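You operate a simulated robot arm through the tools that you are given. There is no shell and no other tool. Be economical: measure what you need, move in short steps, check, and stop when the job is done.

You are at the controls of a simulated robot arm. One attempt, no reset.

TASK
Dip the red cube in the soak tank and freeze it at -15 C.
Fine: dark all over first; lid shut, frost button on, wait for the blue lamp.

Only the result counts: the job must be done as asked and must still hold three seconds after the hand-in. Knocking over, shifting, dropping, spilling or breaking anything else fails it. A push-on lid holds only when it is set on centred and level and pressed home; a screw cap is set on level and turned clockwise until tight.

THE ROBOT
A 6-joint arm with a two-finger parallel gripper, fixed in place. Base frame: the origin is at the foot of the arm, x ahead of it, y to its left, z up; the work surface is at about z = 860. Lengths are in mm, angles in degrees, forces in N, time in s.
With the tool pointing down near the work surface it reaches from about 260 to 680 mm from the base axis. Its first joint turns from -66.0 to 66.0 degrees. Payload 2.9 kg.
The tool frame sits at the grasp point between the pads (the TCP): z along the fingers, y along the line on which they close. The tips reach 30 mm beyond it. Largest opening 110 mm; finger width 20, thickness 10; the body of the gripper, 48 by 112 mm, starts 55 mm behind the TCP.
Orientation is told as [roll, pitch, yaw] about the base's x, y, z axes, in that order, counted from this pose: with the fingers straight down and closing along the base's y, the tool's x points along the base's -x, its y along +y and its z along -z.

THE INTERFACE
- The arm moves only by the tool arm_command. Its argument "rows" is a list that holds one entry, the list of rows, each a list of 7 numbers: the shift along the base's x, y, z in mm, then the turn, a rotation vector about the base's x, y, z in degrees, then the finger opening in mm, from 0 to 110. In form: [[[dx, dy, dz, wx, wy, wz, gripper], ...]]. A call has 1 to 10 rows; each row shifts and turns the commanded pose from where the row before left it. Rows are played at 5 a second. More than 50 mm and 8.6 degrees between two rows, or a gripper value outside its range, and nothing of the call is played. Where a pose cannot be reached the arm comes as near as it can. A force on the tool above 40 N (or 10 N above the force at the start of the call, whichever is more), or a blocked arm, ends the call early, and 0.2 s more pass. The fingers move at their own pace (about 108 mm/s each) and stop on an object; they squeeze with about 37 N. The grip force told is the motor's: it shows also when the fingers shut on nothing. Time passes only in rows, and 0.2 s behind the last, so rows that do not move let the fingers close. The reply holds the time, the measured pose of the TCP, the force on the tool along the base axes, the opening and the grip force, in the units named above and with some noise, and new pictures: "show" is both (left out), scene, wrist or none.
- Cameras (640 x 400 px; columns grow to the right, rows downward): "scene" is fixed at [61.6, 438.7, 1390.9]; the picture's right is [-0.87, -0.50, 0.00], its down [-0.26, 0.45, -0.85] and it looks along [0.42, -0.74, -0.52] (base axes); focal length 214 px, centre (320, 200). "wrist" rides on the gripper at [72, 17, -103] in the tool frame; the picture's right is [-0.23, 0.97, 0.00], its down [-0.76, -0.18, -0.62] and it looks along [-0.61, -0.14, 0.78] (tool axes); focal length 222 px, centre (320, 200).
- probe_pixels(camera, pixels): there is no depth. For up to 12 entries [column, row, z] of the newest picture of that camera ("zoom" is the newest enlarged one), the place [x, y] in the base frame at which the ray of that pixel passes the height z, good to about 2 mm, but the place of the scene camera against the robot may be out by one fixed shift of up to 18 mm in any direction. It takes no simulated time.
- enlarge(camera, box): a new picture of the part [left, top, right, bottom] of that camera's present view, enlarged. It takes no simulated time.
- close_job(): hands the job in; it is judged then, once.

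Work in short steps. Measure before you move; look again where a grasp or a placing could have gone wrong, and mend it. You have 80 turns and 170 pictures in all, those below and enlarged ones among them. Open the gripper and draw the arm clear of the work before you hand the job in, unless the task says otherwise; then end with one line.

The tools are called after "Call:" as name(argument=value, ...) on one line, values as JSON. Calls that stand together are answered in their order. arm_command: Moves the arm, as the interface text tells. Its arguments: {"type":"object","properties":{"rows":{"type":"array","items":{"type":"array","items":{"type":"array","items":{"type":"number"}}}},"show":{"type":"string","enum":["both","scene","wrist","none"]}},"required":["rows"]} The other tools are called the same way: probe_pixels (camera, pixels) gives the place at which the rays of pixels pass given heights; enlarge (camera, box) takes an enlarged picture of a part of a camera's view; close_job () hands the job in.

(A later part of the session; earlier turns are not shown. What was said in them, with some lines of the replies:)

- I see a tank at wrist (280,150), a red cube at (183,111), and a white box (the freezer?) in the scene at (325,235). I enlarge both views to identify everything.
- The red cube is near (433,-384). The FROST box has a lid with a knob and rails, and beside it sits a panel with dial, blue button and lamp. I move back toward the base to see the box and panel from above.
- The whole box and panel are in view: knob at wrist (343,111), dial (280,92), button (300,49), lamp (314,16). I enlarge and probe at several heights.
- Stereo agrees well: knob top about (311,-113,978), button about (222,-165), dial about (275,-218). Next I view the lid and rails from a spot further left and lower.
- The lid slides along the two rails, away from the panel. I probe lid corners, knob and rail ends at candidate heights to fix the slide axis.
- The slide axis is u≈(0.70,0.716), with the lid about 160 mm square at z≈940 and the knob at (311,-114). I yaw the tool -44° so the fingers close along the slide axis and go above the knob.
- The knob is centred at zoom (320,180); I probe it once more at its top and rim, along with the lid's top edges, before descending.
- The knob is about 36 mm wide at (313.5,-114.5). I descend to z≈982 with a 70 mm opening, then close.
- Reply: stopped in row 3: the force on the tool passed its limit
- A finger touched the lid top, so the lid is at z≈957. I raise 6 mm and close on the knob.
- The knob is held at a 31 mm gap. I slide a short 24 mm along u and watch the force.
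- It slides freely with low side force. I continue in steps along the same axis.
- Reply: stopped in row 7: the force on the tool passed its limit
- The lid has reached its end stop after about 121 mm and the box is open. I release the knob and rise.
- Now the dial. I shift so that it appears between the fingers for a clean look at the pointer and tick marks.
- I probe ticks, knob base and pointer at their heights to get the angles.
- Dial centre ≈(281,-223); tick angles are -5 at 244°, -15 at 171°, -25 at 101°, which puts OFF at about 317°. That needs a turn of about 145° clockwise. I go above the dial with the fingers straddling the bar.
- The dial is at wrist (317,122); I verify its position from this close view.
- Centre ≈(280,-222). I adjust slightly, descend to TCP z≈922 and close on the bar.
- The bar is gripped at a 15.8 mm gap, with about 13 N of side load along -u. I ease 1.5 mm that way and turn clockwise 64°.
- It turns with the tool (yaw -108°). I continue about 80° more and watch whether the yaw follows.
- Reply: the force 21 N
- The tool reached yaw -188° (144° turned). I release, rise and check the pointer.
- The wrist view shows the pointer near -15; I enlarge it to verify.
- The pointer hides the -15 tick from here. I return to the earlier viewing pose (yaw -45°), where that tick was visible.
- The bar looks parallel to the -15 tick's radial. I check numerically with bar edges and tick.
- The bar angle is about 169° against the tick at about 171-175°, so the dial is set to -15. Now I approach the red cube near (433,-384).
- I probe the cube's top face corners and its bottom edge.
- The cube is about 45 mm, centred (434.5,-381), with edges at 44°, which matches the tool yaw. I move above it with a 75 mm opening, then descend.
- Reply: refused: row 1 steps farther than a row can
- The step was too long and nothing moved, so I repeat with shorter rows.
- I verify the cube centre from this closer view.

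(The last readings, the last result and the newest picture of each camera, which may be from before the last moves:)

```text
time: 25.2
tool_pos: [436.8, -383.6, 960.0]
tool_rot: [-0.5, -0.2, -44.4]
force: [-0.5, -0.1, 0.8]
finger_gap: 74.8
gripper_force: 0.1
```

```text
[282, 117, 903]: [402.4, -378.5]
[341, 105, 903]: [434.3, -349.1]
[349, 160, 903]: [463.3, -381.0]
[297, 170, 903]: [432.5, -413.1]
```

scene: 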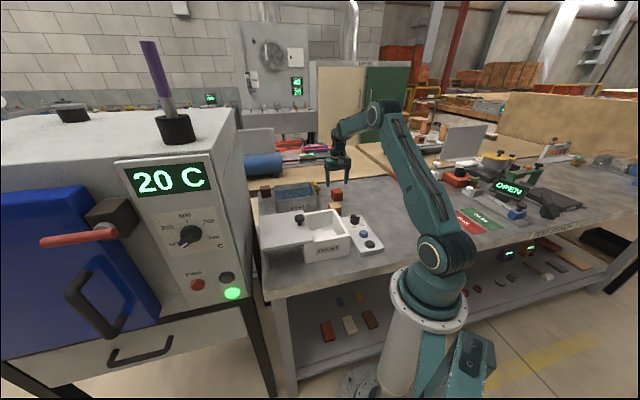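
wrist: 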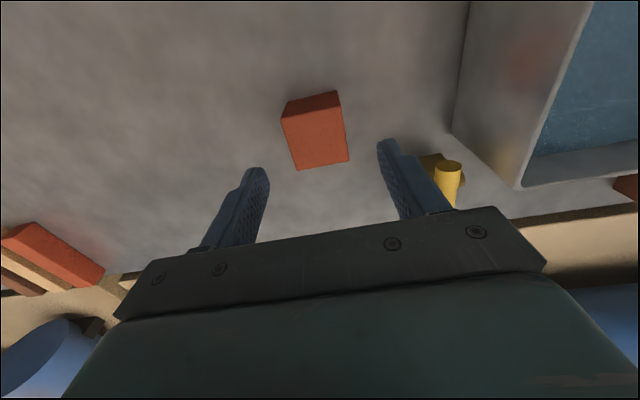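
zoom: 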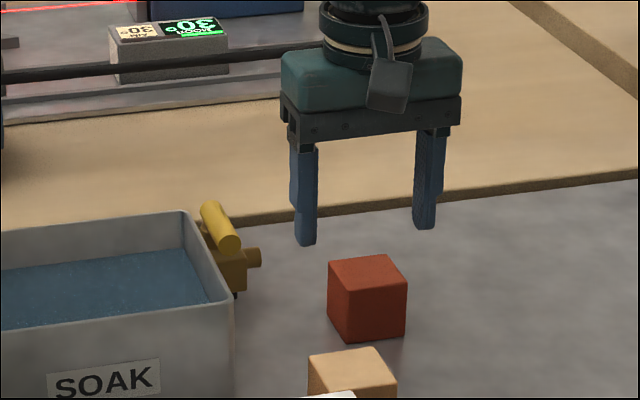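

Centre (433,-380.5). I correct by (-3.5,+3), descend to z≈900 and close.

Call:
arm_command(rows=[[[-3.5, 3, -20, 0.4, 0, 0, 75], [0, 0, -20, 0, 0, 0, 75], [0, 0, -19, 0, 0, 0, 75], [0, 0, 0, 0, 0, 0, 45], [0, 0, 0, 0, 0, 0, 35], [0, 0, 0, 0, 0, 0, 35]]])

Call:
enlarge(camera="scene", box=[290, 150, 370, 210])

```text
time: 26.6
tool_pos: [432.4, -377.5, 901.5]
tool_rot: [0.0, 0.0, -44.5]
force: [0.0, 0.1, -0.4]
finger_gap: 44.3
gripper_force: 37.0
```

scene: 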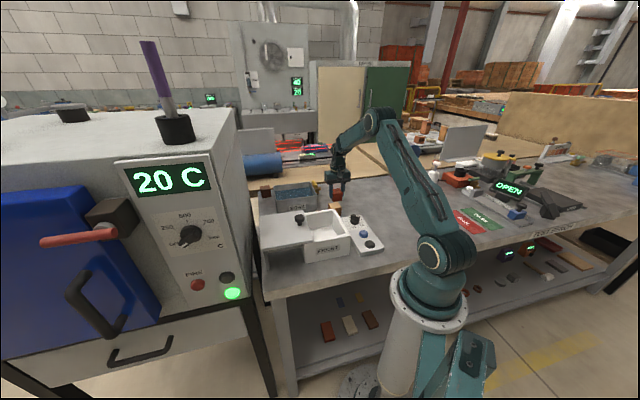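
wrist: 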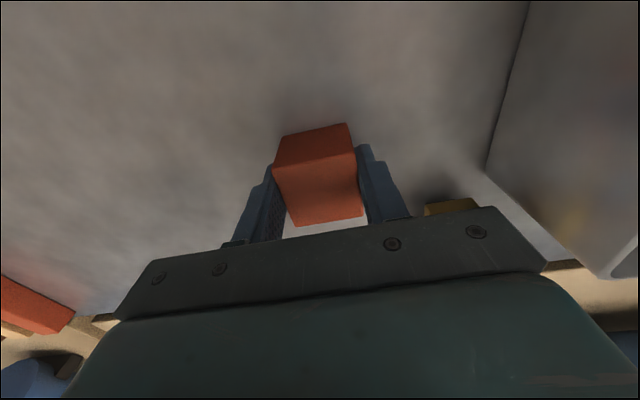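

```text
6.67 times, centred on (330, 180) of scene
```

zoom: 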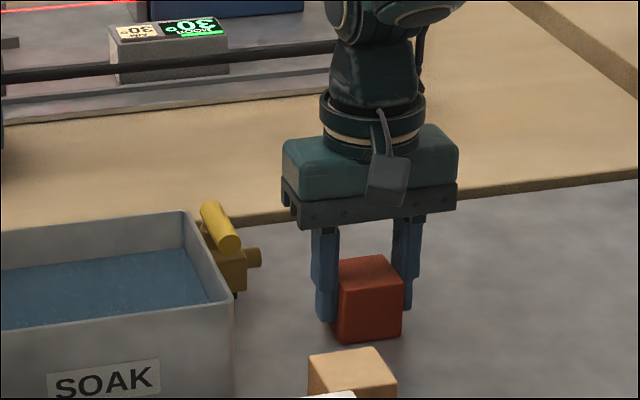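

The cube is gripped at a 44.3 mm gap. I lift it straight up 150 mm and look at the tank.

Call:
arm_command(rows=[[[0, 0, 20, 0, 0, 0, 35], [0, 0, 40, 0, 0, 0, 35], [0, 0, 45, 0, 0, 0, 35], [0, 0, 45, 0, 0, 0, 35], [0, 0, 0, 0, 0, 0, 35]]])

Call:
enlarge(camera="wrist", box=[320, 0, 640, 240])

Call:
enlarge(camera="scene", box=[250, 140, 370, 220])

```text
time: 27.8
tool_pos: [432.9, -378.8, 1052.0]
tool_rot: [-0.1, 0.1, -44.5]
force: [-0.6, 0.1, -1.8]
finger_gap: 44.5
gripper_force: 37.2
```

scene: 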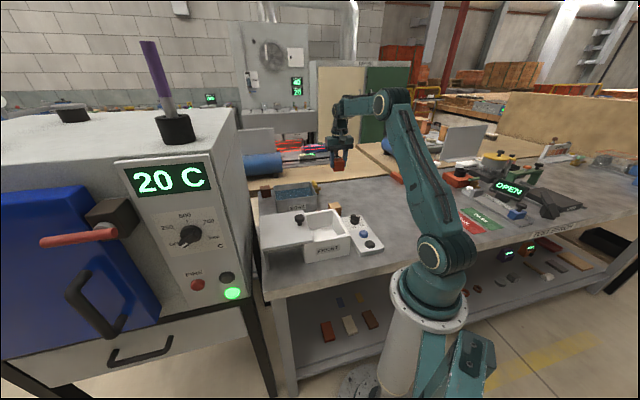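
wrist: 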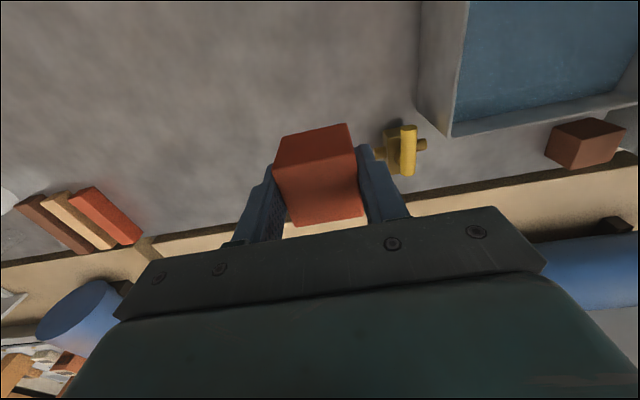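

```text
1.67 times, centred on (480, 120) of wrist
```

zoom: 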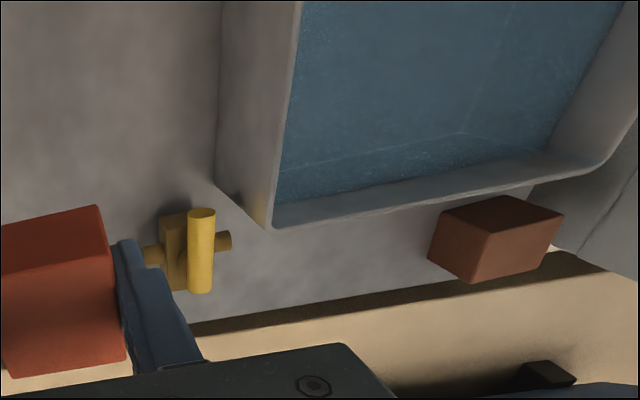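

```text
5.00 times, centred on (310, 180) of scene
```

zoom: 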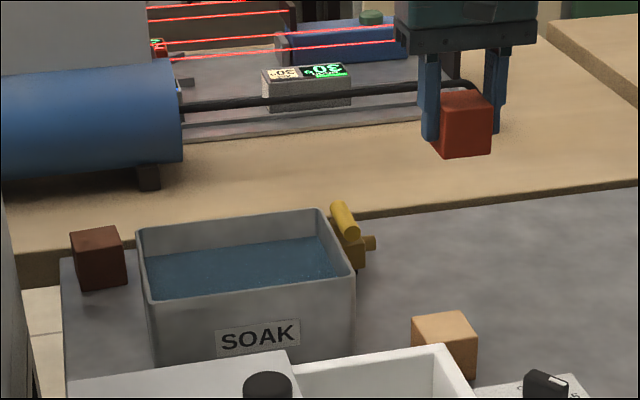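

I estimate the tank rim height and corners by intersecting both cameras.

Call:
probe_pixels(camera="wrist", pixels=[[451, 136, 920], [451, 136, 940], [451, 136, 960], [470, 0, 940], [460, 118, 900], [460, 118, 920], [460, 118, 940]])

Call:
probe_pixels(camera="zoom", pixels=[[325, 208, 920], [325, 208, 940], [325, 208, 960], [137, 228, 940], [355, 278, 940], [150, 305, 940], [137, 228, 950], [355, 278, 950], [150, 305, 950]])

```text
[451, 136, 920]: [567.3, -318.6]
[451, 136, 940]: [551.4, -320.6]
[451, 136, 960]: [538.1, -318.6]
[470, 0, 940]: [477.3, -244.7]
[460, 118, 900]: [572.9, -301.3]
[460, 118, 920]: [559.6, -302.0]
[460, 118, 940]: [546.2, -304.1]
```

```text
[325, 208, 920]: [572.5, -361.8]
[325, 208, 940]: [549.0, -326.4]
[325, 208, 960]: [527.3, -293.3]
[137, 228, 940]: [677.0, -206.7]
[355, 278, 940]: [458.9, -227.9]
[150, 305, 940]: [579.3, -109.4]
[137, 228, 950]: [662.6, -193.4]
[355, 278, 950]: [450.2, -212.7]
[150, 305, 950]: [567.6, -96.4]
```

The rim is at z≈942 and the tank centre at about (566,-214). I carry the cube there at z 1052.

Call:
arm_command(rows=[[[26, 33, 0, 0, 0, 0, 35], [26, 33, 0, 0, 0, 0, 35], [26, 33, 0, 0, 0, 0, 35], [26, 33, 0, 0, 0, 0, 35], [26, 32, 0, 0, 0, 0, 35], [0, 0, 0, 0, 0, 0, 35]]], show="wrist")

Call:
enlarge(camera="scene", box=[250, 140, 370, 220])

```text
time: 29.2
tool_pos: [563.8, -214.4, 1052.3]
tool_rot: [0.0, 0.0, -44.4]
force: [0.1, 1.3, -1.7]
finger_gap: 44.5
gripper_force: 37.5
```

wrist: 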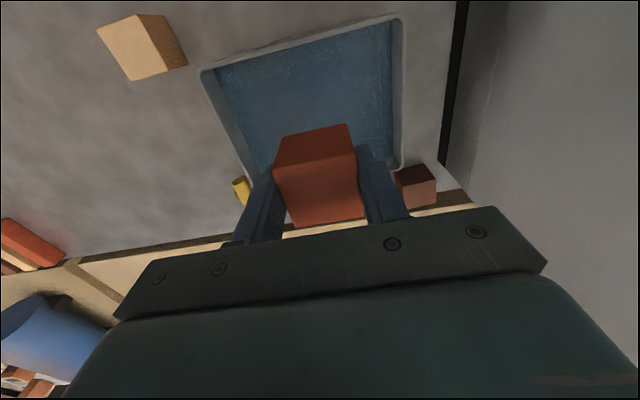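

```text
5.00 times, centred on (310, 180) of scene
```

zoom: 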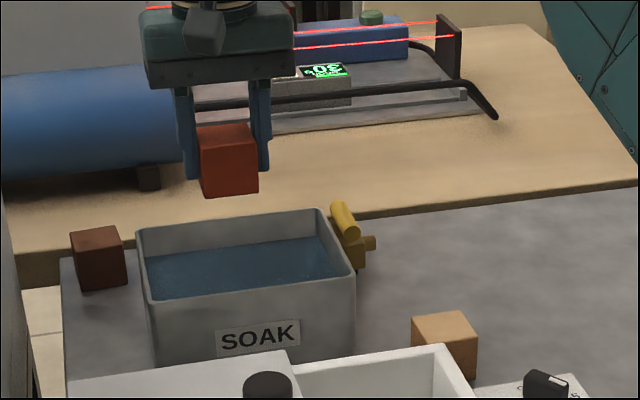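

I check the rim corners under the gripper once more.

Call:
probe_pixels(camera="wrist", pixels=[[201, 71, 942], [403, 15, 942], [402, 168, 942], [218, 72, 915], [388, 24, 915]])

```text
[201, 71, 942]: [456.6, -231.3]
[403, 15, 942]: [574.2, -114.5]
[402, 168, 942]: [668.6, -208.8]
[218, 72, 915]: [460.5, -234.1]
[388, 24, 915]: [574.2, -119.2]
```

Centre (562.6,-220). I shift 5 mm and lower toward the water gently.

Call:
arm_command(rows=[[[-1, -5, -20, 0, 0, 0, 35], [0, 0, -30, 0, 0, 0, 35], [0, 0, -30, 0, 0, 0, 35], [0, 0, -20, 0, 0, 0, 35], [0, 0, -15, 0, 0, 0, 35], [0, 0, -10, 0, 0, 0, 35]]], show="wrist")

Call:
enlarge(camera="scene", box=[250, 140, 370, 220])

```text
time: 30.6
tool_pos: [562.1, -218.7, 926.7]
tool_rot: [-0.1, 0.1, -44.4]
force: [-0.4, 0.6, -1.5]
finger_gap: 44.6
gripper_force: 36.9
```

wrist: 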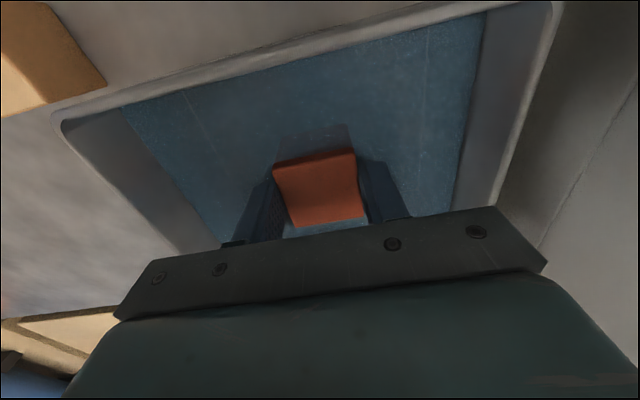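

```text
5.00 times, centred on (310, 180) of scene
```

zoom: 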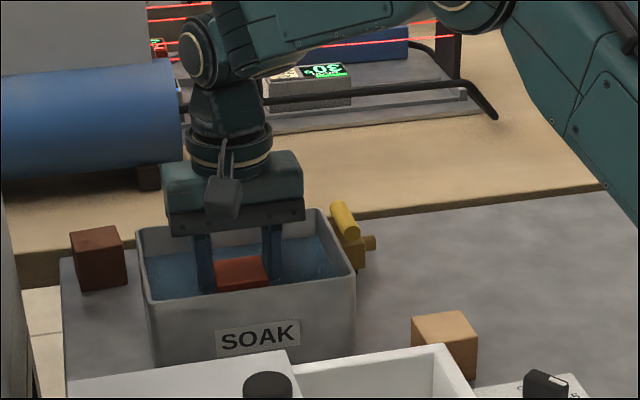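

Only the top face is out. I lower another 16 mm so that the cube is fully under, stopping if it touches the bottom.

Call:
arm_command(rows=[[[0, 0, -6, 0, 0, 0, 35], [0, 0, -5, 0, 0, 0, 35], [0, 0, -5, 0, 0, 0, 35], [0, 0, 0, 0, 0, 0, 35], [0, 0, 0, 0, 0, 0, 35], [0, 0, 0, 0, 0, 0, 35]]], show="wrist")

Call:
enlarge(camera="scene", box=[250, 140, 370, 220])

```text
time: 32.0
tool_pos: [561.3, -219.1, 910.7]
tool_rot: [-0.1, 0.0, -44.4]
force: [-0.2, -0.1, -2.3]
finger_gap: 44.5
gripper_force: 37.5
```

wrist: 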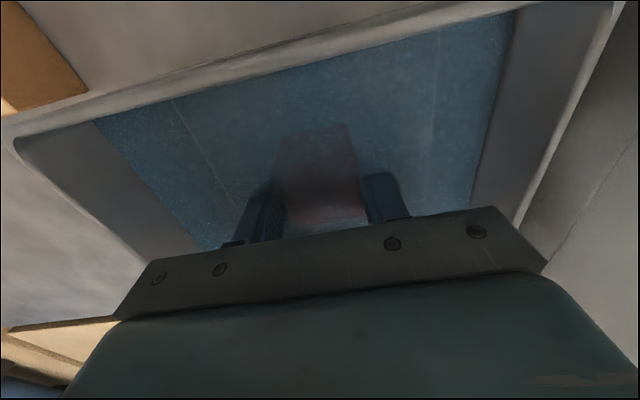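

```text
5.00 times, centred on (310, 180) of scene
```

zoom: 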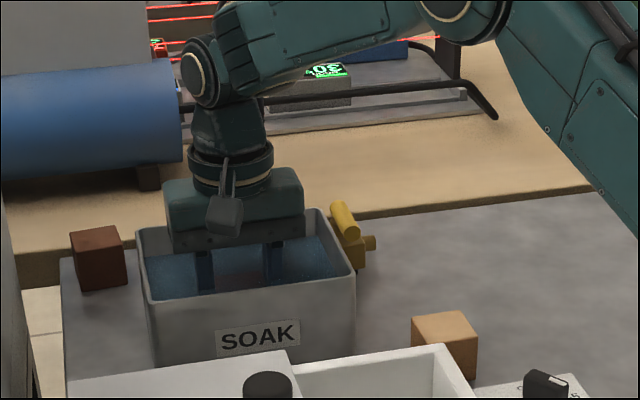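

The cube is fully submerged. I hold it there a while so it soaks.

Call:
arm_command(rows=[[[0, 0, 0, 0, 0, 0, 35], [0, 0, 0, 0, 0, 0, 35], [0, 0, 0, 0, 0, 0, 35], [0, 0, 0, 0, 0, 0, 35], [0, 0, 0, 0, 0, 0, 35], [0, 0, 0, 0, 0, 0, 35], [0, 0, 0, 0, 0, 0, 35], [0, 0, 0, 0, 0, 0, 35], [0, 0, 0, 0, 0, 0, 35], [0, 0, 0, 0, 0, 0, 35]]], show="none")

Call:
arm_command(rows=[[[0, 0, 0, 0, 0, 0, 35], [0, 0, 0, 0, 0, 0, 35], [0, 0, 0, 0, 0, 0, 35], [0, 0, 0, 0, 0, 0, 35], [0, 0, 0, 0, 0, 0, 35], [0, 0, 0, 0, 0, 0, 35], [0, 0, 0, 0, 0, 0, 35], [0, 0, 0, 0, 0, 0, 35], [0, 0, 0, 0, 0, 0, 35], [0, 0, 0, 0, 0, 0, 35]]], show="none")

Call:
arm_command(rows=[[[0, 0, 15, 0, 0, 0, 35], [0, 0, 20, 0, 0, 0, 35], [0, 0, 30, 0, 0, 0, 35], [0, 0, 40, 0, 0, 0, 35], [0, 0, 35, 0, 0, 0, 35], [0, 0, 0, 0, 0, 0, 35]]], show="wrist")

Call:
enlarge(camera="scene", box=[250, 140, 370, 220])

```text
time: 34.2
tool_pos: [560.8, -219.2, 911.4]
tool_rot: [0.0, 0.0, -44.4]
force: [0.1, 0.5, -1.7]
finger_gap: 44.5
gripper_force: 37.2
```

```text
time: 36.4
tool_pos: [561.8, -218.5, 910.3]
tool_rot: [-0.1, 0.0, -44.4]
force: [0.8, -0.6, -1.9]
finger_gap: 44.7
gripper_force: 36.6
```

```text
time: 37.8
tool_pos: [563.3, -220.2, 1050.4]
tool_rot: [-0.1, 0.1, -44.3]
force: [0.0, -0.6, -2.2]
finger_gap: 44.5
gripper_force: 37.6
```

wrist: 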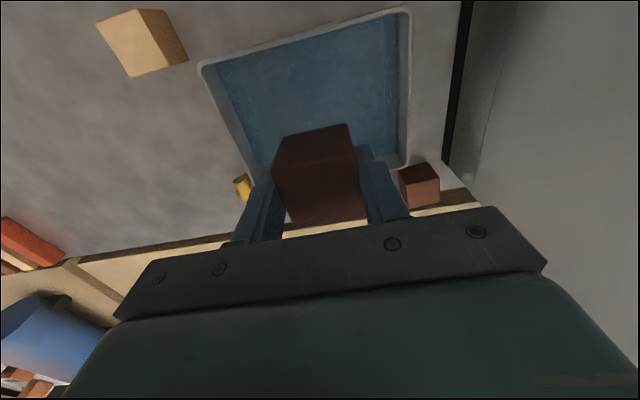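

```text
5.00 times, centred on (310, 180) of scene
```

zoom: 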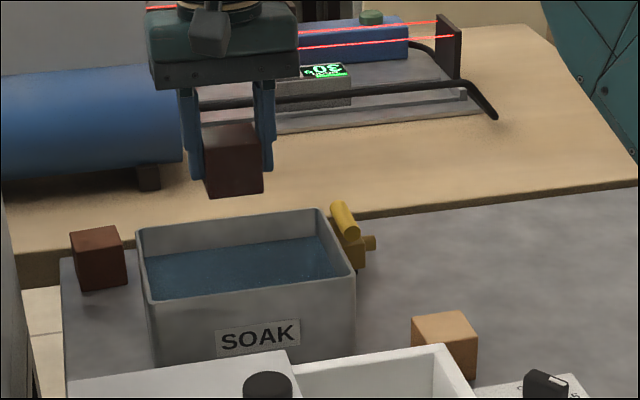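

The cube is uniformly dark. I carry it to the open box at about (343,-87) while yawing +90°, so the gripper body stays clear of the lid knob.

Call:
arm_command(rows=[[[-18, 11, 0, 0, 0, 7.5, 35], [-18, 11, 0, 0, 0, 7.5, 35], [-18, 11, 0, 0, 0, 7.5, 35], [-18, 11, 0, 0, 0, 7.5, 35], [-18, 11, 0, 0, 0, 7.5, 35], [-18, 11, 0, 0, 0, 7.5, 35], [-18, 11, 0, 0, 0, 7.5, 35], [-18, 11, 0, 0, 0, 7.5, 35], [-18, 11, 0, 0, 0, 7.5, 35], [-18, 11, 0, 0, 0, 7.5, 35]]], show="none")

Call:
arm_command(rows=[[[-20, 11, 0, 0, 0, 7.5, 35], [-20, 12, 0, 0, 0, 7.5, 35], [0, 0, 0, 0, 0, 0, 35]]])

Call:
enlarge(camera="scene", box=[260, 160, 380, 260])

```text
time: 40.0
tool_pos: [381.4, -108.3, 1048.4]
tool_rot: [-0.1, 0.0, 30.8]
force: [-0.7, 0.4, -1.7]
finger_gap: 44.6
gripper_force: 37.0
```

```text
time: 40.8
tool_pos: [343.1, -85.7, 1049.1]
tool_rot: [-0.1, 0.1, 45.8]
force: [0.8, -0.2, -1.2]
finger_gap: 44.8
gripper_force: 37.2
```

scene: 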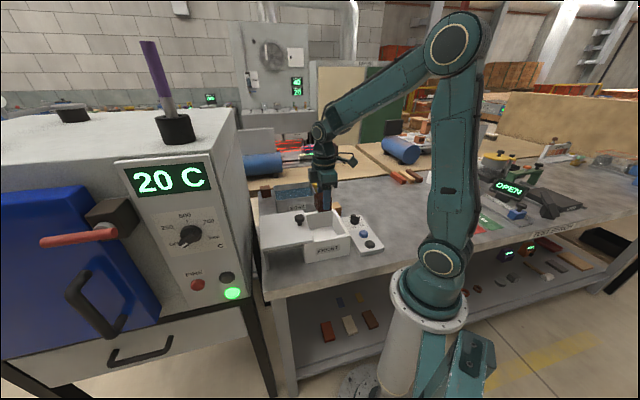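
wrist: 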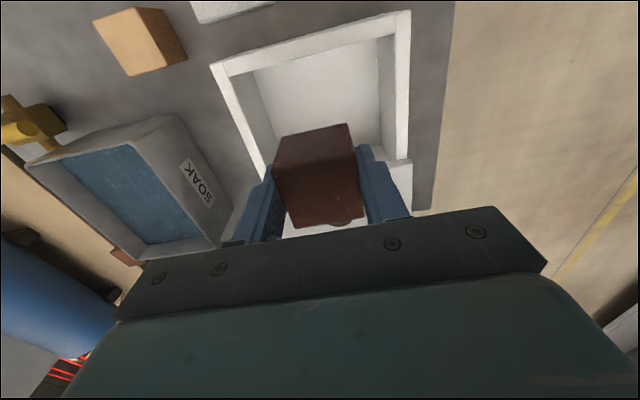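

```text
4.00 times, centred on (320, 210) of scene
```

zoom: 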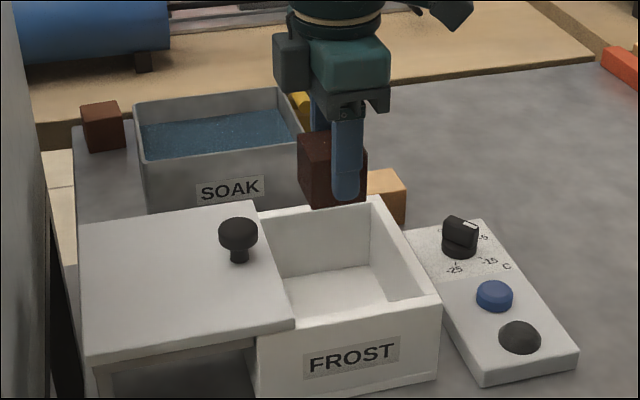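

I probe the box rim: outer corners (210,65) and (410,11), the lid edge near (411,160), and inner corners.

Call:
probe_pixels(camera="wrist", pixels=[[210, 65, 943], [410, 11, 943], [227, 78, 943], [394, 34, 943], [411, 160, 957], [264, 168, 943], [275, 148, 872], [382, 137, 872], [378, 35, 872], [254, 70, 872]])

```text
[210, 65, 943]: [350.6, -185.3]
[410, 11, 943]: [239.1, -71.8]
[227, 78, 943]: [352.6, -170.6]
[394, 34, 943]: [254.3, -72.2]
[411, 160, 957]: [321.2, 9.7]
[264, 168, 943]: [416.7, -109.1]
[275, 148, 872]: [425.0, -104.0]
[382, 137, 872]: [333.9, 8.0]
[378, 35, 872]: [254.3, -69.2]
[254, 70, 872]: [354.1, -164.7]
```

The TCP is centred over the opening. I lower to z≈922, then in small steps.

Call:
arm_command(rows=[[[-2, 2, -35, 0, 0, -0.5, 35], [0, 0, -40, 0, 0, 0, 35], [0, 0, -30, 0, 0, 0, 35], [0, 0, -20, 0, 0, 0, 35], [0, 0, 0, 0, 0, 0, 35]]], show="wrist")

Call:
enlarge(camera="scene", box=[260, 160, 380, 260])

```text
time: 42.0
tool_pos: [340.3, -83.5, 924.2]
tool_rot: [-0.1, 0.0, 45.2]
force: [-0.6, -0.3, -1.0]
finger_gap: 44.6
gripper_force: 36.8
```

wrist: 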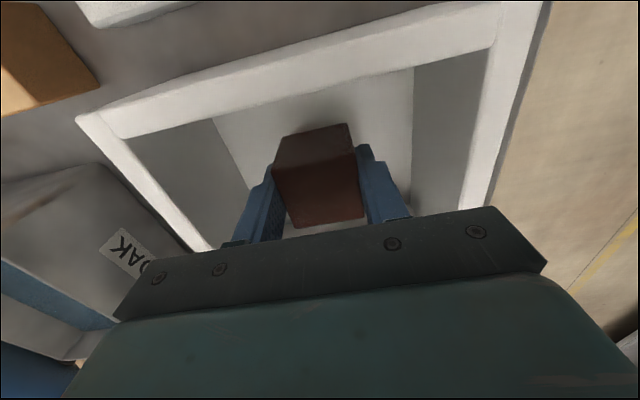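

```text
4.00 times, centred on (320, 210) of scene
```

zoom: 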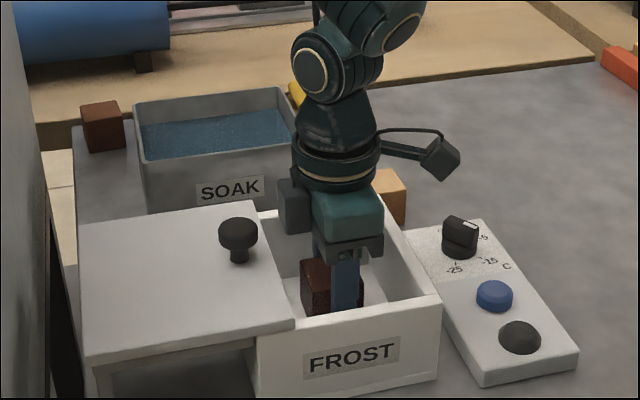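

Clear of the knob and walls. I lower in 2.5 mm steps until contact.

Call:
arm_command(rows=[[[0, 0, -2.5, 0, 0, 0, 35], [0, 0, -2.5, 0, 0, 0, 35], [0, 0, -2.5, 0, 0, 0, 35], [0, 0, -2, 0, 0, 0, 35], [0, 0, 0, 0, 0, 0, 35]]], show="none")

```text
time: 43.2
tool_pos: [339.8, -84.3, 915.8]
tool_rot: [0.0, 0.0, 45.2]
force: [-0.6, 0.2, -1.5]
finger_gap: 44.6
gripper_force: 36.9
```

No contact yet; I continue in 1.5 mm steps.

Call:
arm_command(rows=[[[0, 0, -1.5, 0, 0, 0, 35], [0, 0, -1.5, 0, 0, 0, 35], [0, 0, -1.5, 0, 0, 0, 35], [0, 0, 0, 0, 0, 0, 35]]], show="none")

Call:
enlarge(camera="scene", box=[290, 190, 354, 238])

```text
time: 44.2
tool_pos: [340.4, -83.8, 911.9]
tool_rot: [-0.2, -0.2, 45.2]
force: [-4.8, 2.1, 30.1]
finger_gap: 44.8
gripper_force: 36.9
```

```text
8.33 times, centred on (322, 214) of scene
```

zoom: 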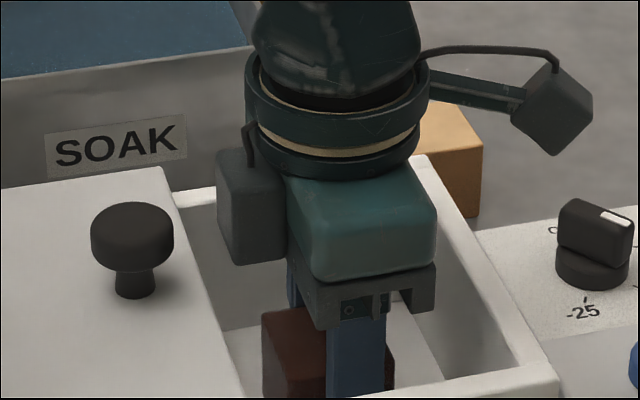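

Contact at 30 N with the cube bottom at about 872, the box floor. I ease slightly, open and rise.

Call:
arm_command(rows=[[[0, 0, 0.7, 0, 0, 0, 40], [0, 0, 0, 0, 0, 0, 65], [0, 0, 0, 0, 0, 0, 70], [0, 0, 30, 0, 0, 0, 70], [0, 0, 45, 0, 0, 0, 70], [0, 0, 45, 0, 0, 0, 70], [0, 0, 0, 0, 0, 0, 70]]], show="wrist")

Call:
enlarge(camera="scene", box=[260, 160, 380, 260])

```text
time: 45.8
tool_pos: [339.0, -84.3, 1031.1]
tool_rot: [-0.1, 0.0, 45.0]
force: [-0.3, -0.2, -0.3]
finger_gap: 70.1
gripper_force: 0.0
```

wrist: 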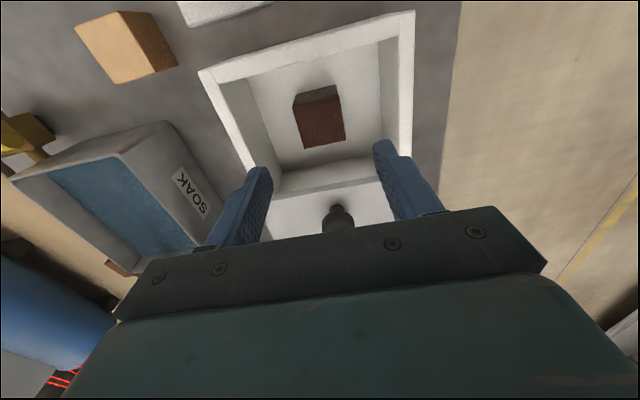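

```text
4.00 times, centred on (320, 210) of scene
```

zoom: 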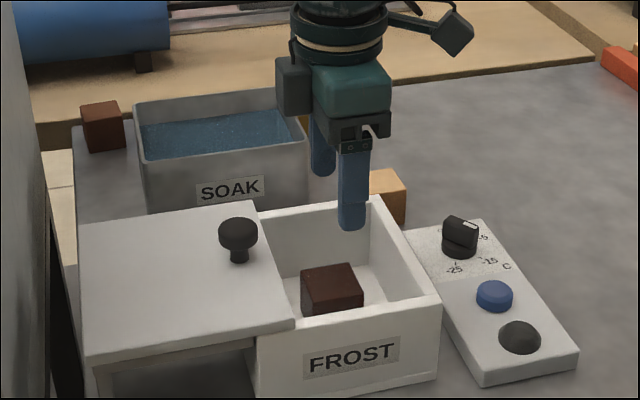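

The cube sits centred in the box. Now the lid: I move above the knob (released at (401,-28,994)), yawing back -90°.

Call:
arm_command(rows=[[[0, 0, 15, 0, 0, -7.5, 70], [5, 5, 15, 0, 0, -7.5, 70], [7, 6, 0, 0, 0, -7.5, 70], [7, 6, 0, 0, 0, -7.5, 70], [7, 6, 0, 0, 0, -7.5, 70], [7, 6, 0, 0, 0, -7.5, 70], [7, 6, 0, 0, 0, -7.5, 70], [7, 6, 0, 0, 0, -7.5, 70], [7, 7, 0, 0, 0, -7.5, 70], [7, 8, 0, 0, 0, -7.5, 70]]], show="none")

Call:
arm_command(rows=[[[1, 0.5, 0, 0, 0, -7.5, 70], [0, 0, 0, 0, 0, -7, 70], [0, 0, 0, 0, 0, 0, 70]]], show="wrist")

Call:
enlarge(camera="scene", box=[260, 160, 380, 260])

```text
time: 48.0
tool_pos: [401.2, -27.9, 1061.8]
tool_rot: [-0.1, 0.1, -30.0]
force: [0.6, -0.4, 0.4]
finger_gap: 70.1
gripper_force: 0.1
```

```text
time: 48.8
tool_pos: [402.2, -26.4, 1061.8]
tool_rot: [-0.1, 0.1, -44.4]
force: [0.9, -0.9, 0.5]
finger_gap: 70.0
gripper_force: 0.1
```

wrist: 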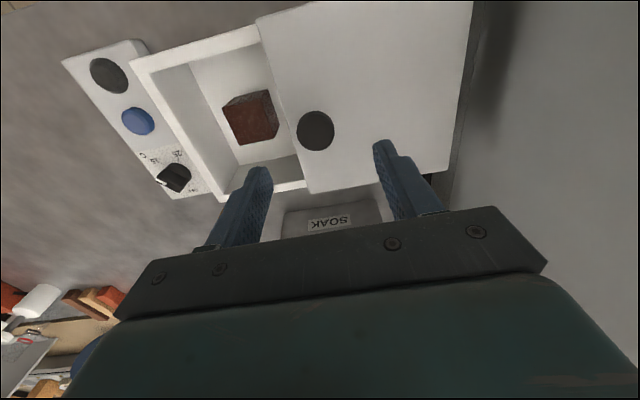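

```text
4.00 times, centred on (320, 210) of scene
```

zoom: 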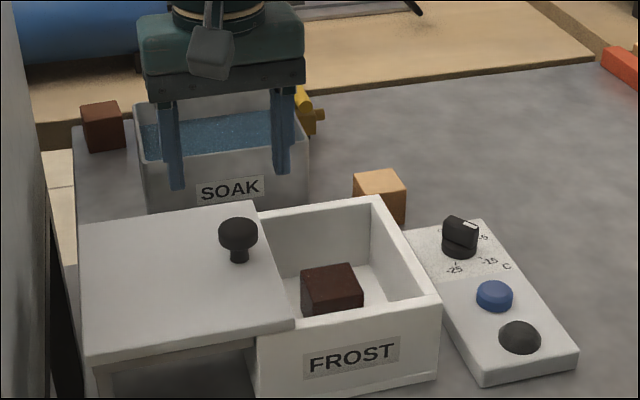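

The knob is between the fingers. I descend to z≈994 and close.

Call:
arm_command(rows=[[[-1, -1, -30, 0, 0, 0, 70], [0, 0, -30, 0, 0, 0, 70], [0, 0, -8, 0, 0, 0, 70], [0, 0, 0, 0, 0, 0, 40], [0, 0, 0, 0, 0, 0, 25], [0, 0, 0, 0, 0, 0, 25]]], show="wrist")

```text
time: 50.2
tool_pos: [400.3, -29.3, 992.7]
tool_rot: [-0.2, 0.1, -44.5]
force: [-6.1, -9.0, 0.3]
finger_gap: 31.2
gripper_force: 44.7
```

wrist: 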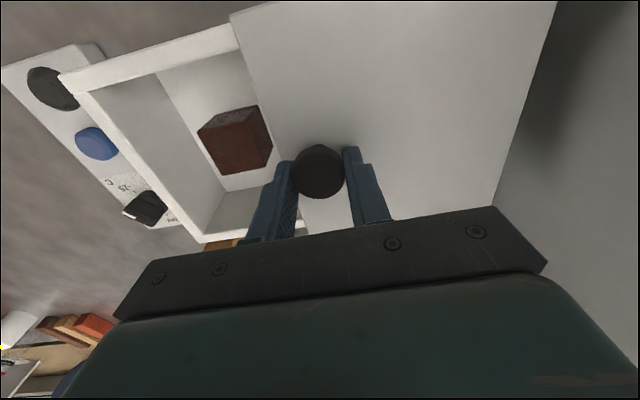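

The knob is held again. I slide back along -u, most of the way first.

Call:
arm_command(rows=[[[-9.9, -10, 0, 0, 0, 0, 25], [-9.9, -10, 0, 0, 0, 0, 25], [-9.9, -10, 0, 0, 0, 0, 25], [-9.9, -10, 0, 0, 0, 0, 25], [-9.9, -10, 0, 0, 0, 0, 25], [-9.9, -10, 0, 0, 0, 0, 25], [-9.9, -10, 0, 0, 0, 0, 25], [-9, -9.1, 0, 0, 0, 0, 25], [0, 0, 0, 0, 0, 0, 25]]], show="wrist")

Call:
enlarge(camera="scene", box=[260, 160, 380, 260])

```text
time: 52.2
tool_pos: [323.1, -107.7, 993.4]
tool_rot: [-0.1, 0.1, -44.4]
force: [-1.6, 1.7, -14.0]
finger_gap: 31.0
gripper_force: 44.8
```

wrist: 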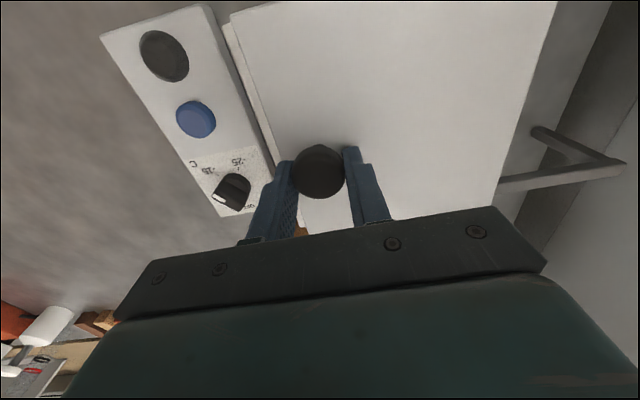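

```text
4.00 times, centred on (320, 210) of scene
```

zoom: 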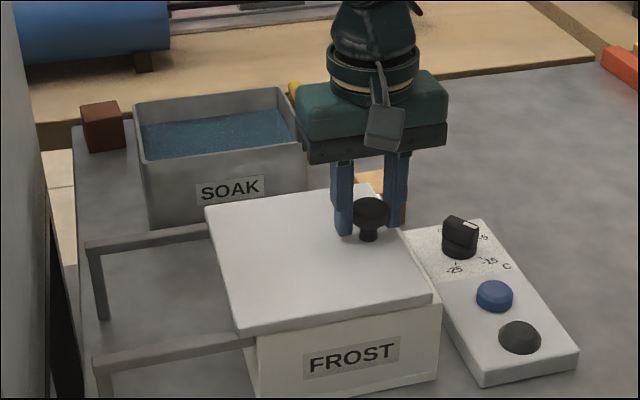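

Still open by about 10 mm. I slide on in 2-3 mm steps until the closing stop is felt.

Call:
arm_command(rows=[[[-2, -2, 0.3, 0, 0, 0, 25], [-2, -2, 0.3, 0, 0, 0, 25], [-2, -2, 0, 0, 0, 0, 25], [-2, -2, 0, 0, 0, 0, 25], [-1.5, -1.5, 0, 0, 0, 0, 25], [-1, -1, 0, 0, 0, 0, 25], [0, 0, 0, 0, 0, 0, 25]]], show="wrist")

Call:
enlarge(camera="scene", box=[260, 160, 380, 260])

```text
time: 53.7
tool_pos: [314.4, -116.3, 994.6]
tool_rot: [0.3, 0.1, -44.0]
force: [3.7, 3.1, -2.2]
finger_gap: 30.9
gripper_force: 45.4
stopped in row 7: the force on the tool passed its limit (the readings are from after the stop); the commanded pose is now the measured one
```

wrist: 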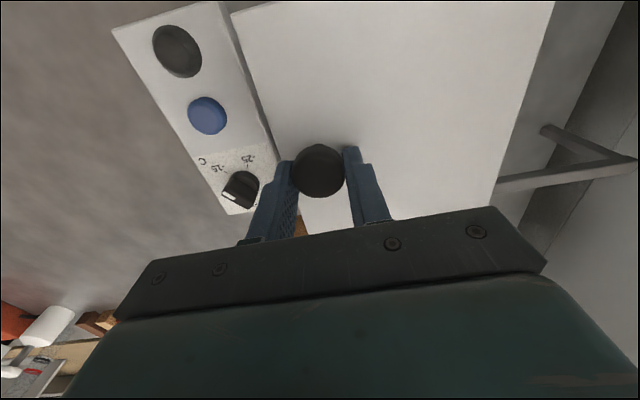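

```text
4.00 times, centred on (320, 210) of scene
```

zoom: 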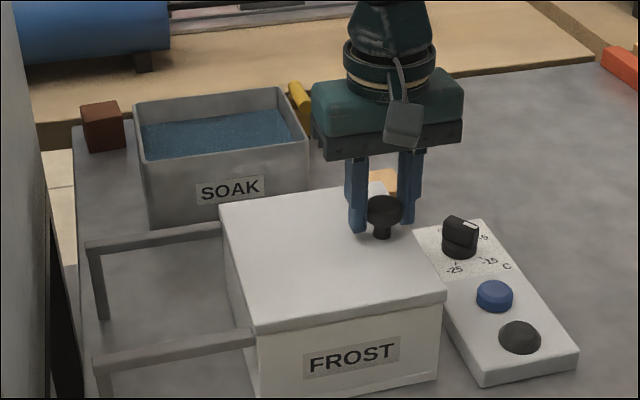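

The lid is against its closed stop. I release, rise and move over the blue button at about (222.5,-168), fingers shut.

Call:
arm_command(rows=[[[0, 0, 0, 0, 0, 0, 60], [0, 0, 0, 0, 0, 0, 70], [0, 0, 30, -0.3, 0, -0.3, 70], [0, 0, 20, 0, 0, 0, 70], [-25, -15, 0, 0, 0, 0, 40], [-35, -20, 0, 0, 0, 0, 0], [-31, -17, -10, 0, 0, 0, 0], [0, 0, -20, 0, 0, 0, 0], [0, 0, 0, 0, 0, 0, 0]]])

Call:
enlarge(camera="scene", box=[300, 180, 396, 260])

```text
time: 55.7
tool_pos: [222.0, -168.0, 1014.4]
tool_rot: [-0.2, -0.1, -44.3]
force: [0.4, -0.3, -0.1]
finger_gap: 0.1
gripper_force: 37.5
```

scene: 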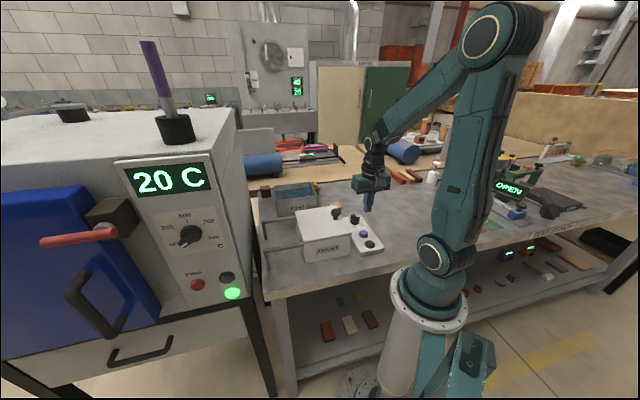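
wrist: 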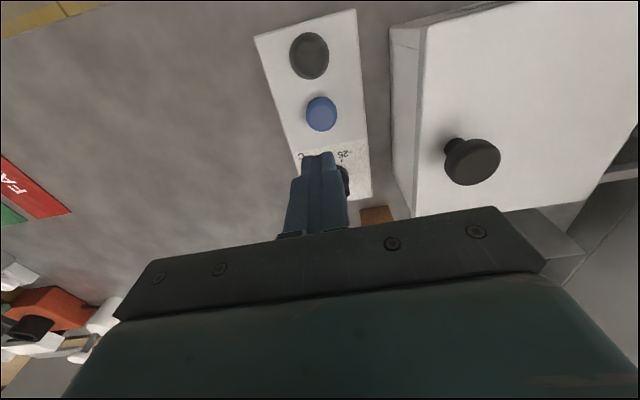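

```text
5.00 times, centred on (348, 220) of scene
```

zoom: 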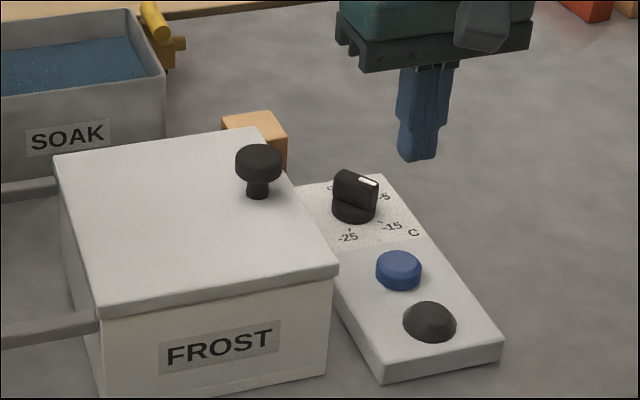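

I check the button's place from here, at (321,111), before pressing.

Call:
probe_pixels(camera="wrist", pixels=[[321, 111, 890], [321, 111, 880], [306, 111, 888], [337, 111, 888]])

Call:
probe_pixels(camera="scene", pixels=[[363, 231.5, 885], [363, 231.5, 890], [363, 231.5, 895]])

```text
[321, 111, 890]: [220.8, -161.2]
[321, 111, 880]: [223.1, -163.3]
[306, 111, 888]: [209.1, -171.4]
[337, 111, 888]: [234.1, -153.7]
```

```text
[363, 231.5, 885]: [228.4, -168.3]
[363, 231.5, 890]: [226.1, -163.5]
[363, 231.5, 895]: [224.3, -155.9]
```

Button centre ≈(222,-164). I shift +4 in y, lower to z≈930, then press in small steps.

Call:
arm_command(rows=[[[0, 4, -40, 0, 0, 0, 0], [0, 0, -35, 0, 0, 0, 0], [0, 0, -9, 0, 0, 0, 0], [0, 0, 0, 0, 0, 0, 0]]], show="none")

Call:
enlarge(camera="scene", box=[300, 180, 396, 260])

```text
time: 56.7
tool_pos: [221.3, -164.7, 930.7]
tool_rot: [-0.1, -0.1, -44.4]
force: [-0.1, 0.6, -0.3]
finger_gap: 0.1
gripper_force: 37.1
```

```text
5.00 times, centred on (348, 220) of scene
```

zoom: 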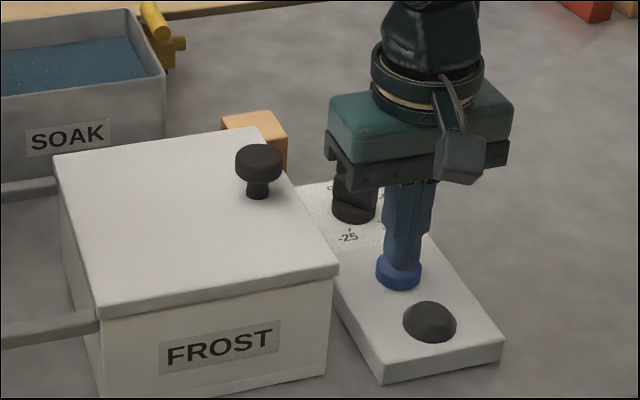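

The fingertips are just above the button. I press in 2 mm steps.

Call:
arm_command(rows=[[[0, 0, -2, 0, 0, 0, 0], [0, 0, -2, 0, 0, 0, 0], [0, 0, -2, 0, 0, 0, 0], [0, 0, -2, 0, 0, 0, 0], [0, 0, -2, 0, 0, 0, 0], [0, 0, 0, 0, 0, 0, 0]]], show="none")

Call:
enlarge(camera="scene", box=[300, 180, 396, 260])

```text
time: 58.1
tool_pos: [222.4, -164.9, 921.2]
tool_rot: [-0.1, -0.2, -44.4]
force: [-1.6, 1.9, 10.2]
finger_gap: 0.1
gripper_force: 36.6
```

```text
5.00 times, centred on (348, 220) of scene
```

zoom: 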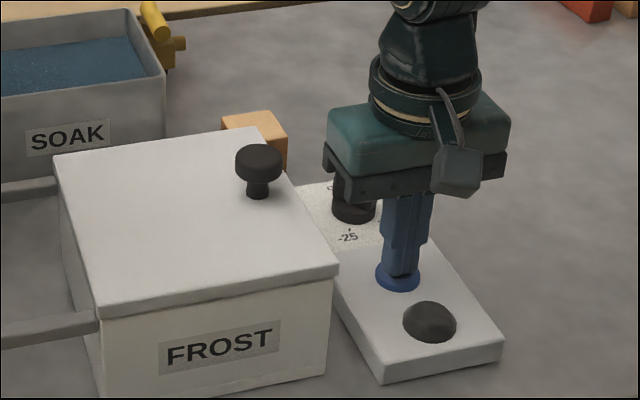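

The button is partly down at 10 N. I press a little further.

Call:
arm_command(rows=[[[0, 0, -1.5, 0, 0, 0, 0], [0, 0, -1.5, 0, 0, 0, 0], [0, 0, -1.5, 0, 0, 0, 0], [0, 0, 0, 0, 0, 0, 0]]], show="none")

Call:
enlarge(camera="scene", box=[300, 180, 396, 260])

```text
time: 59.3
tool_pos: [221.9, -163.2, 917.8]
tool_rot: [0.0, -0.2, -44.4]
force: [-6.7, 4.9, 33.1]
finger_gap: 0.1
gripper_force: 37.1
stopped in row 4: the force on the tool passed its limit (the readings are from after the stop); the commanded pose is now the measured one
```

```text
5.00 times, centred on (348, 220) of scene
```

zoom: 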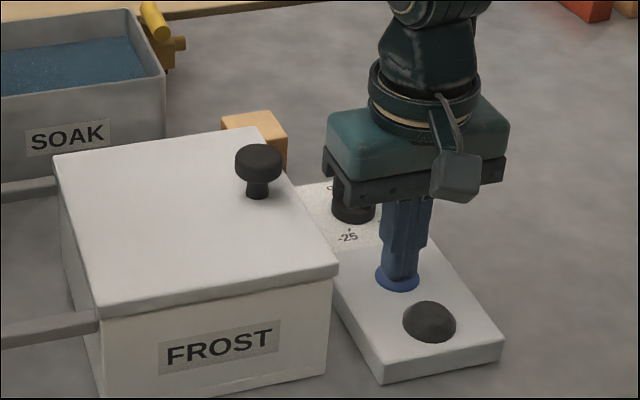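

The button is bottomed. I rise and look at its state and the lamp.

Call:
arm_command(rows=[[[0, 0, 10, 0, 0, 0, 0], [0, 0, 35, 0, 0, 0, 0], [0, 0, 40, 0, 0, 0, 0], [0, 0, 0, 0, 0, 0, 0]]], show="wrist")

Call:
enlarge(camera="scene", box=[300, 180, 396, 260])

```text
time: 60.3
tool_pos: [223.0, -164.5, 1001.2]
tool_rot: [-0.1, -0.2, -44.4]
force: [0.2, 0.8, 0.3]
finger_gap: 0.0
gripper_force: 37.6
```

wrist: 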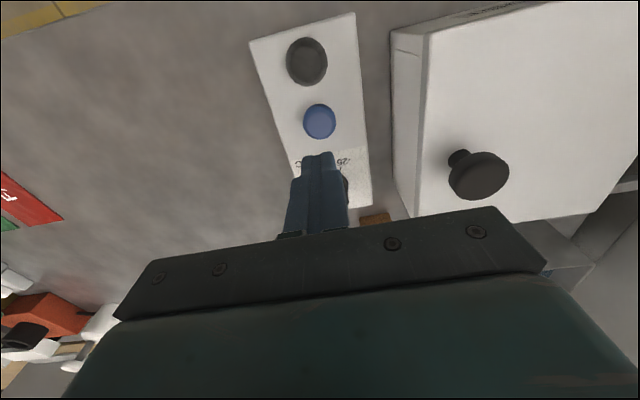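

```text
5.00 times, centred on (348, 220) of scene
```

zoom: 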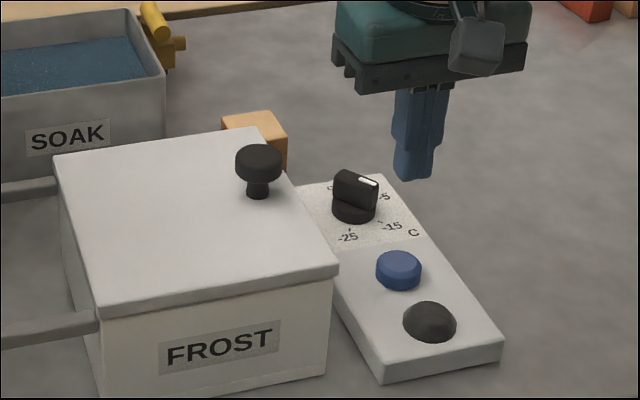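

The button sprang back and the lamp is still dark, so freezing may be under way. I rise and draw the arm a bit aside, then wait.

Call:
arm_command(rows=[[[0, 0, 40, 0, 0, 0, 20], [0, 0, 40, 0, 0, 0, 40], [0, 0, 0, 0, 0, 0, 40], [0, 0, 0, 0, 0, 0, 40], [0, 0, 0, 0, 0, 0, 40], [0, 0, 0, 0, 0, 0, 40], [0, 0, 0, 0, 0, 0, 40], [0, 0, 0, 0, 0, 0, 40], [0, 0, 0, 0, 0, 0, 40], [0, 0, 0, 0, 0, 0, 40]]], show="none")

Call:
arm_command(rows=[[[0, 0, 0, 0, 0, 0, 40], [0, 0, 0, 0, 0, 0, 40], [0, 0, 0, 0, 0, 0, 40], [0, 0, 0, 0, 0, 0, 40], [0, 0, 0, 0, 0, 0, 40], [0, 0, 0, 0, 0, 0, 40], [0, 0, 0, 0, 0, 0, 40], [0, 0, 0, 0, 0, 0, 40], [0, 0, 0, 0, 0, 0, 40], [0, 0, 0, 0, 0, 0, 40]]], show="none")

Call:
enlarge(camera="scene", box=[330, 200, 394, 260])

Call:
enlarge(camera="wrist", box=[220, 0, 420, 160])

```text
time: 62.5
tool_pos: [222.0, -163.2, 1081.7]
tool_rot: [-0.2, -0.1, -44.4]
force: [0.5, -0.6, -0.4]
finger_gap: 40.1
gripper_force: 0.1
```

```text
time: 64.7
tool_pos: [221.7, -163.7, 1081.2]
tool_rot: [0.0, -0.1, -44.4]
force: [0.4, 0.0, 0.3]
finger_gap: 40.4
gripper_force: 0.0
```

```text
6.67 times, centred on (362, 230) of scene
```

zoom: 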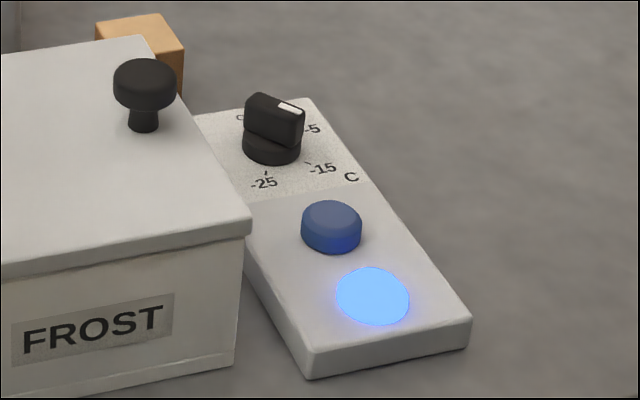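

```text
2.50 times, centred on (320, 80) of wrist
```

zoom: 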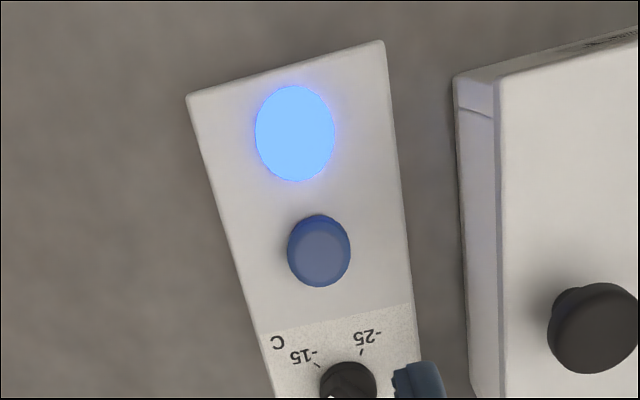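

The blue lamp is lit, the lid is shut and the dial is on -15. I open the gripper, draw the arm up and clear, and take one last look.

Call:
arm_command(rows=[[[0, 0, 45, 0, 0, 0, 80], [0, 0, 45, 0, 0, 0, 110], [20, -20, 30, 0, 0, 0, 110], [0, 0, 0, 0, 0, 0, 110]]], show="scene")

Call:
enlarge(camera="scene", box=[240, 160, 400, 260])

```text
time: 65.7
tool_pos: [242.1, -184.0, 1201.1]
tool_rot: [-0.1, -0.1, -44.5]
force: [0.3, -0.1, 0.6]
finger_gap: 110.1
gripper_force: 0.0
```

scene: 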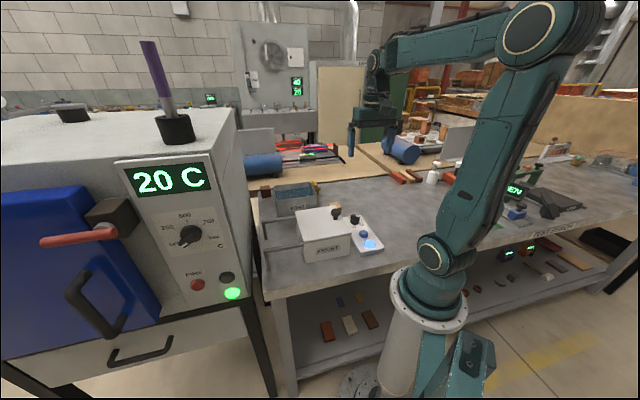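

```text
4.00 times, centred on (320, 210) of scene
```

zoom: 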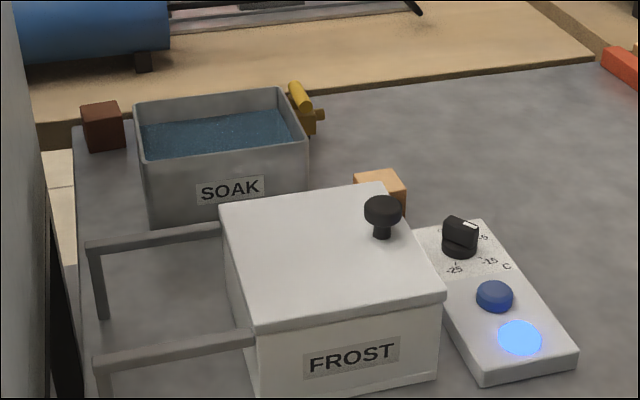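

Lid shut, lamp blue, and nothing else disturbed; I hand in the job.

Call:
close_job()

```text
The job is handed in.
```

I soaked the red cube until every face I could see was dark, then froze it in the FROST box with the dial at -15 C, the lid shut and the blue lamp lit, and handed the job in.
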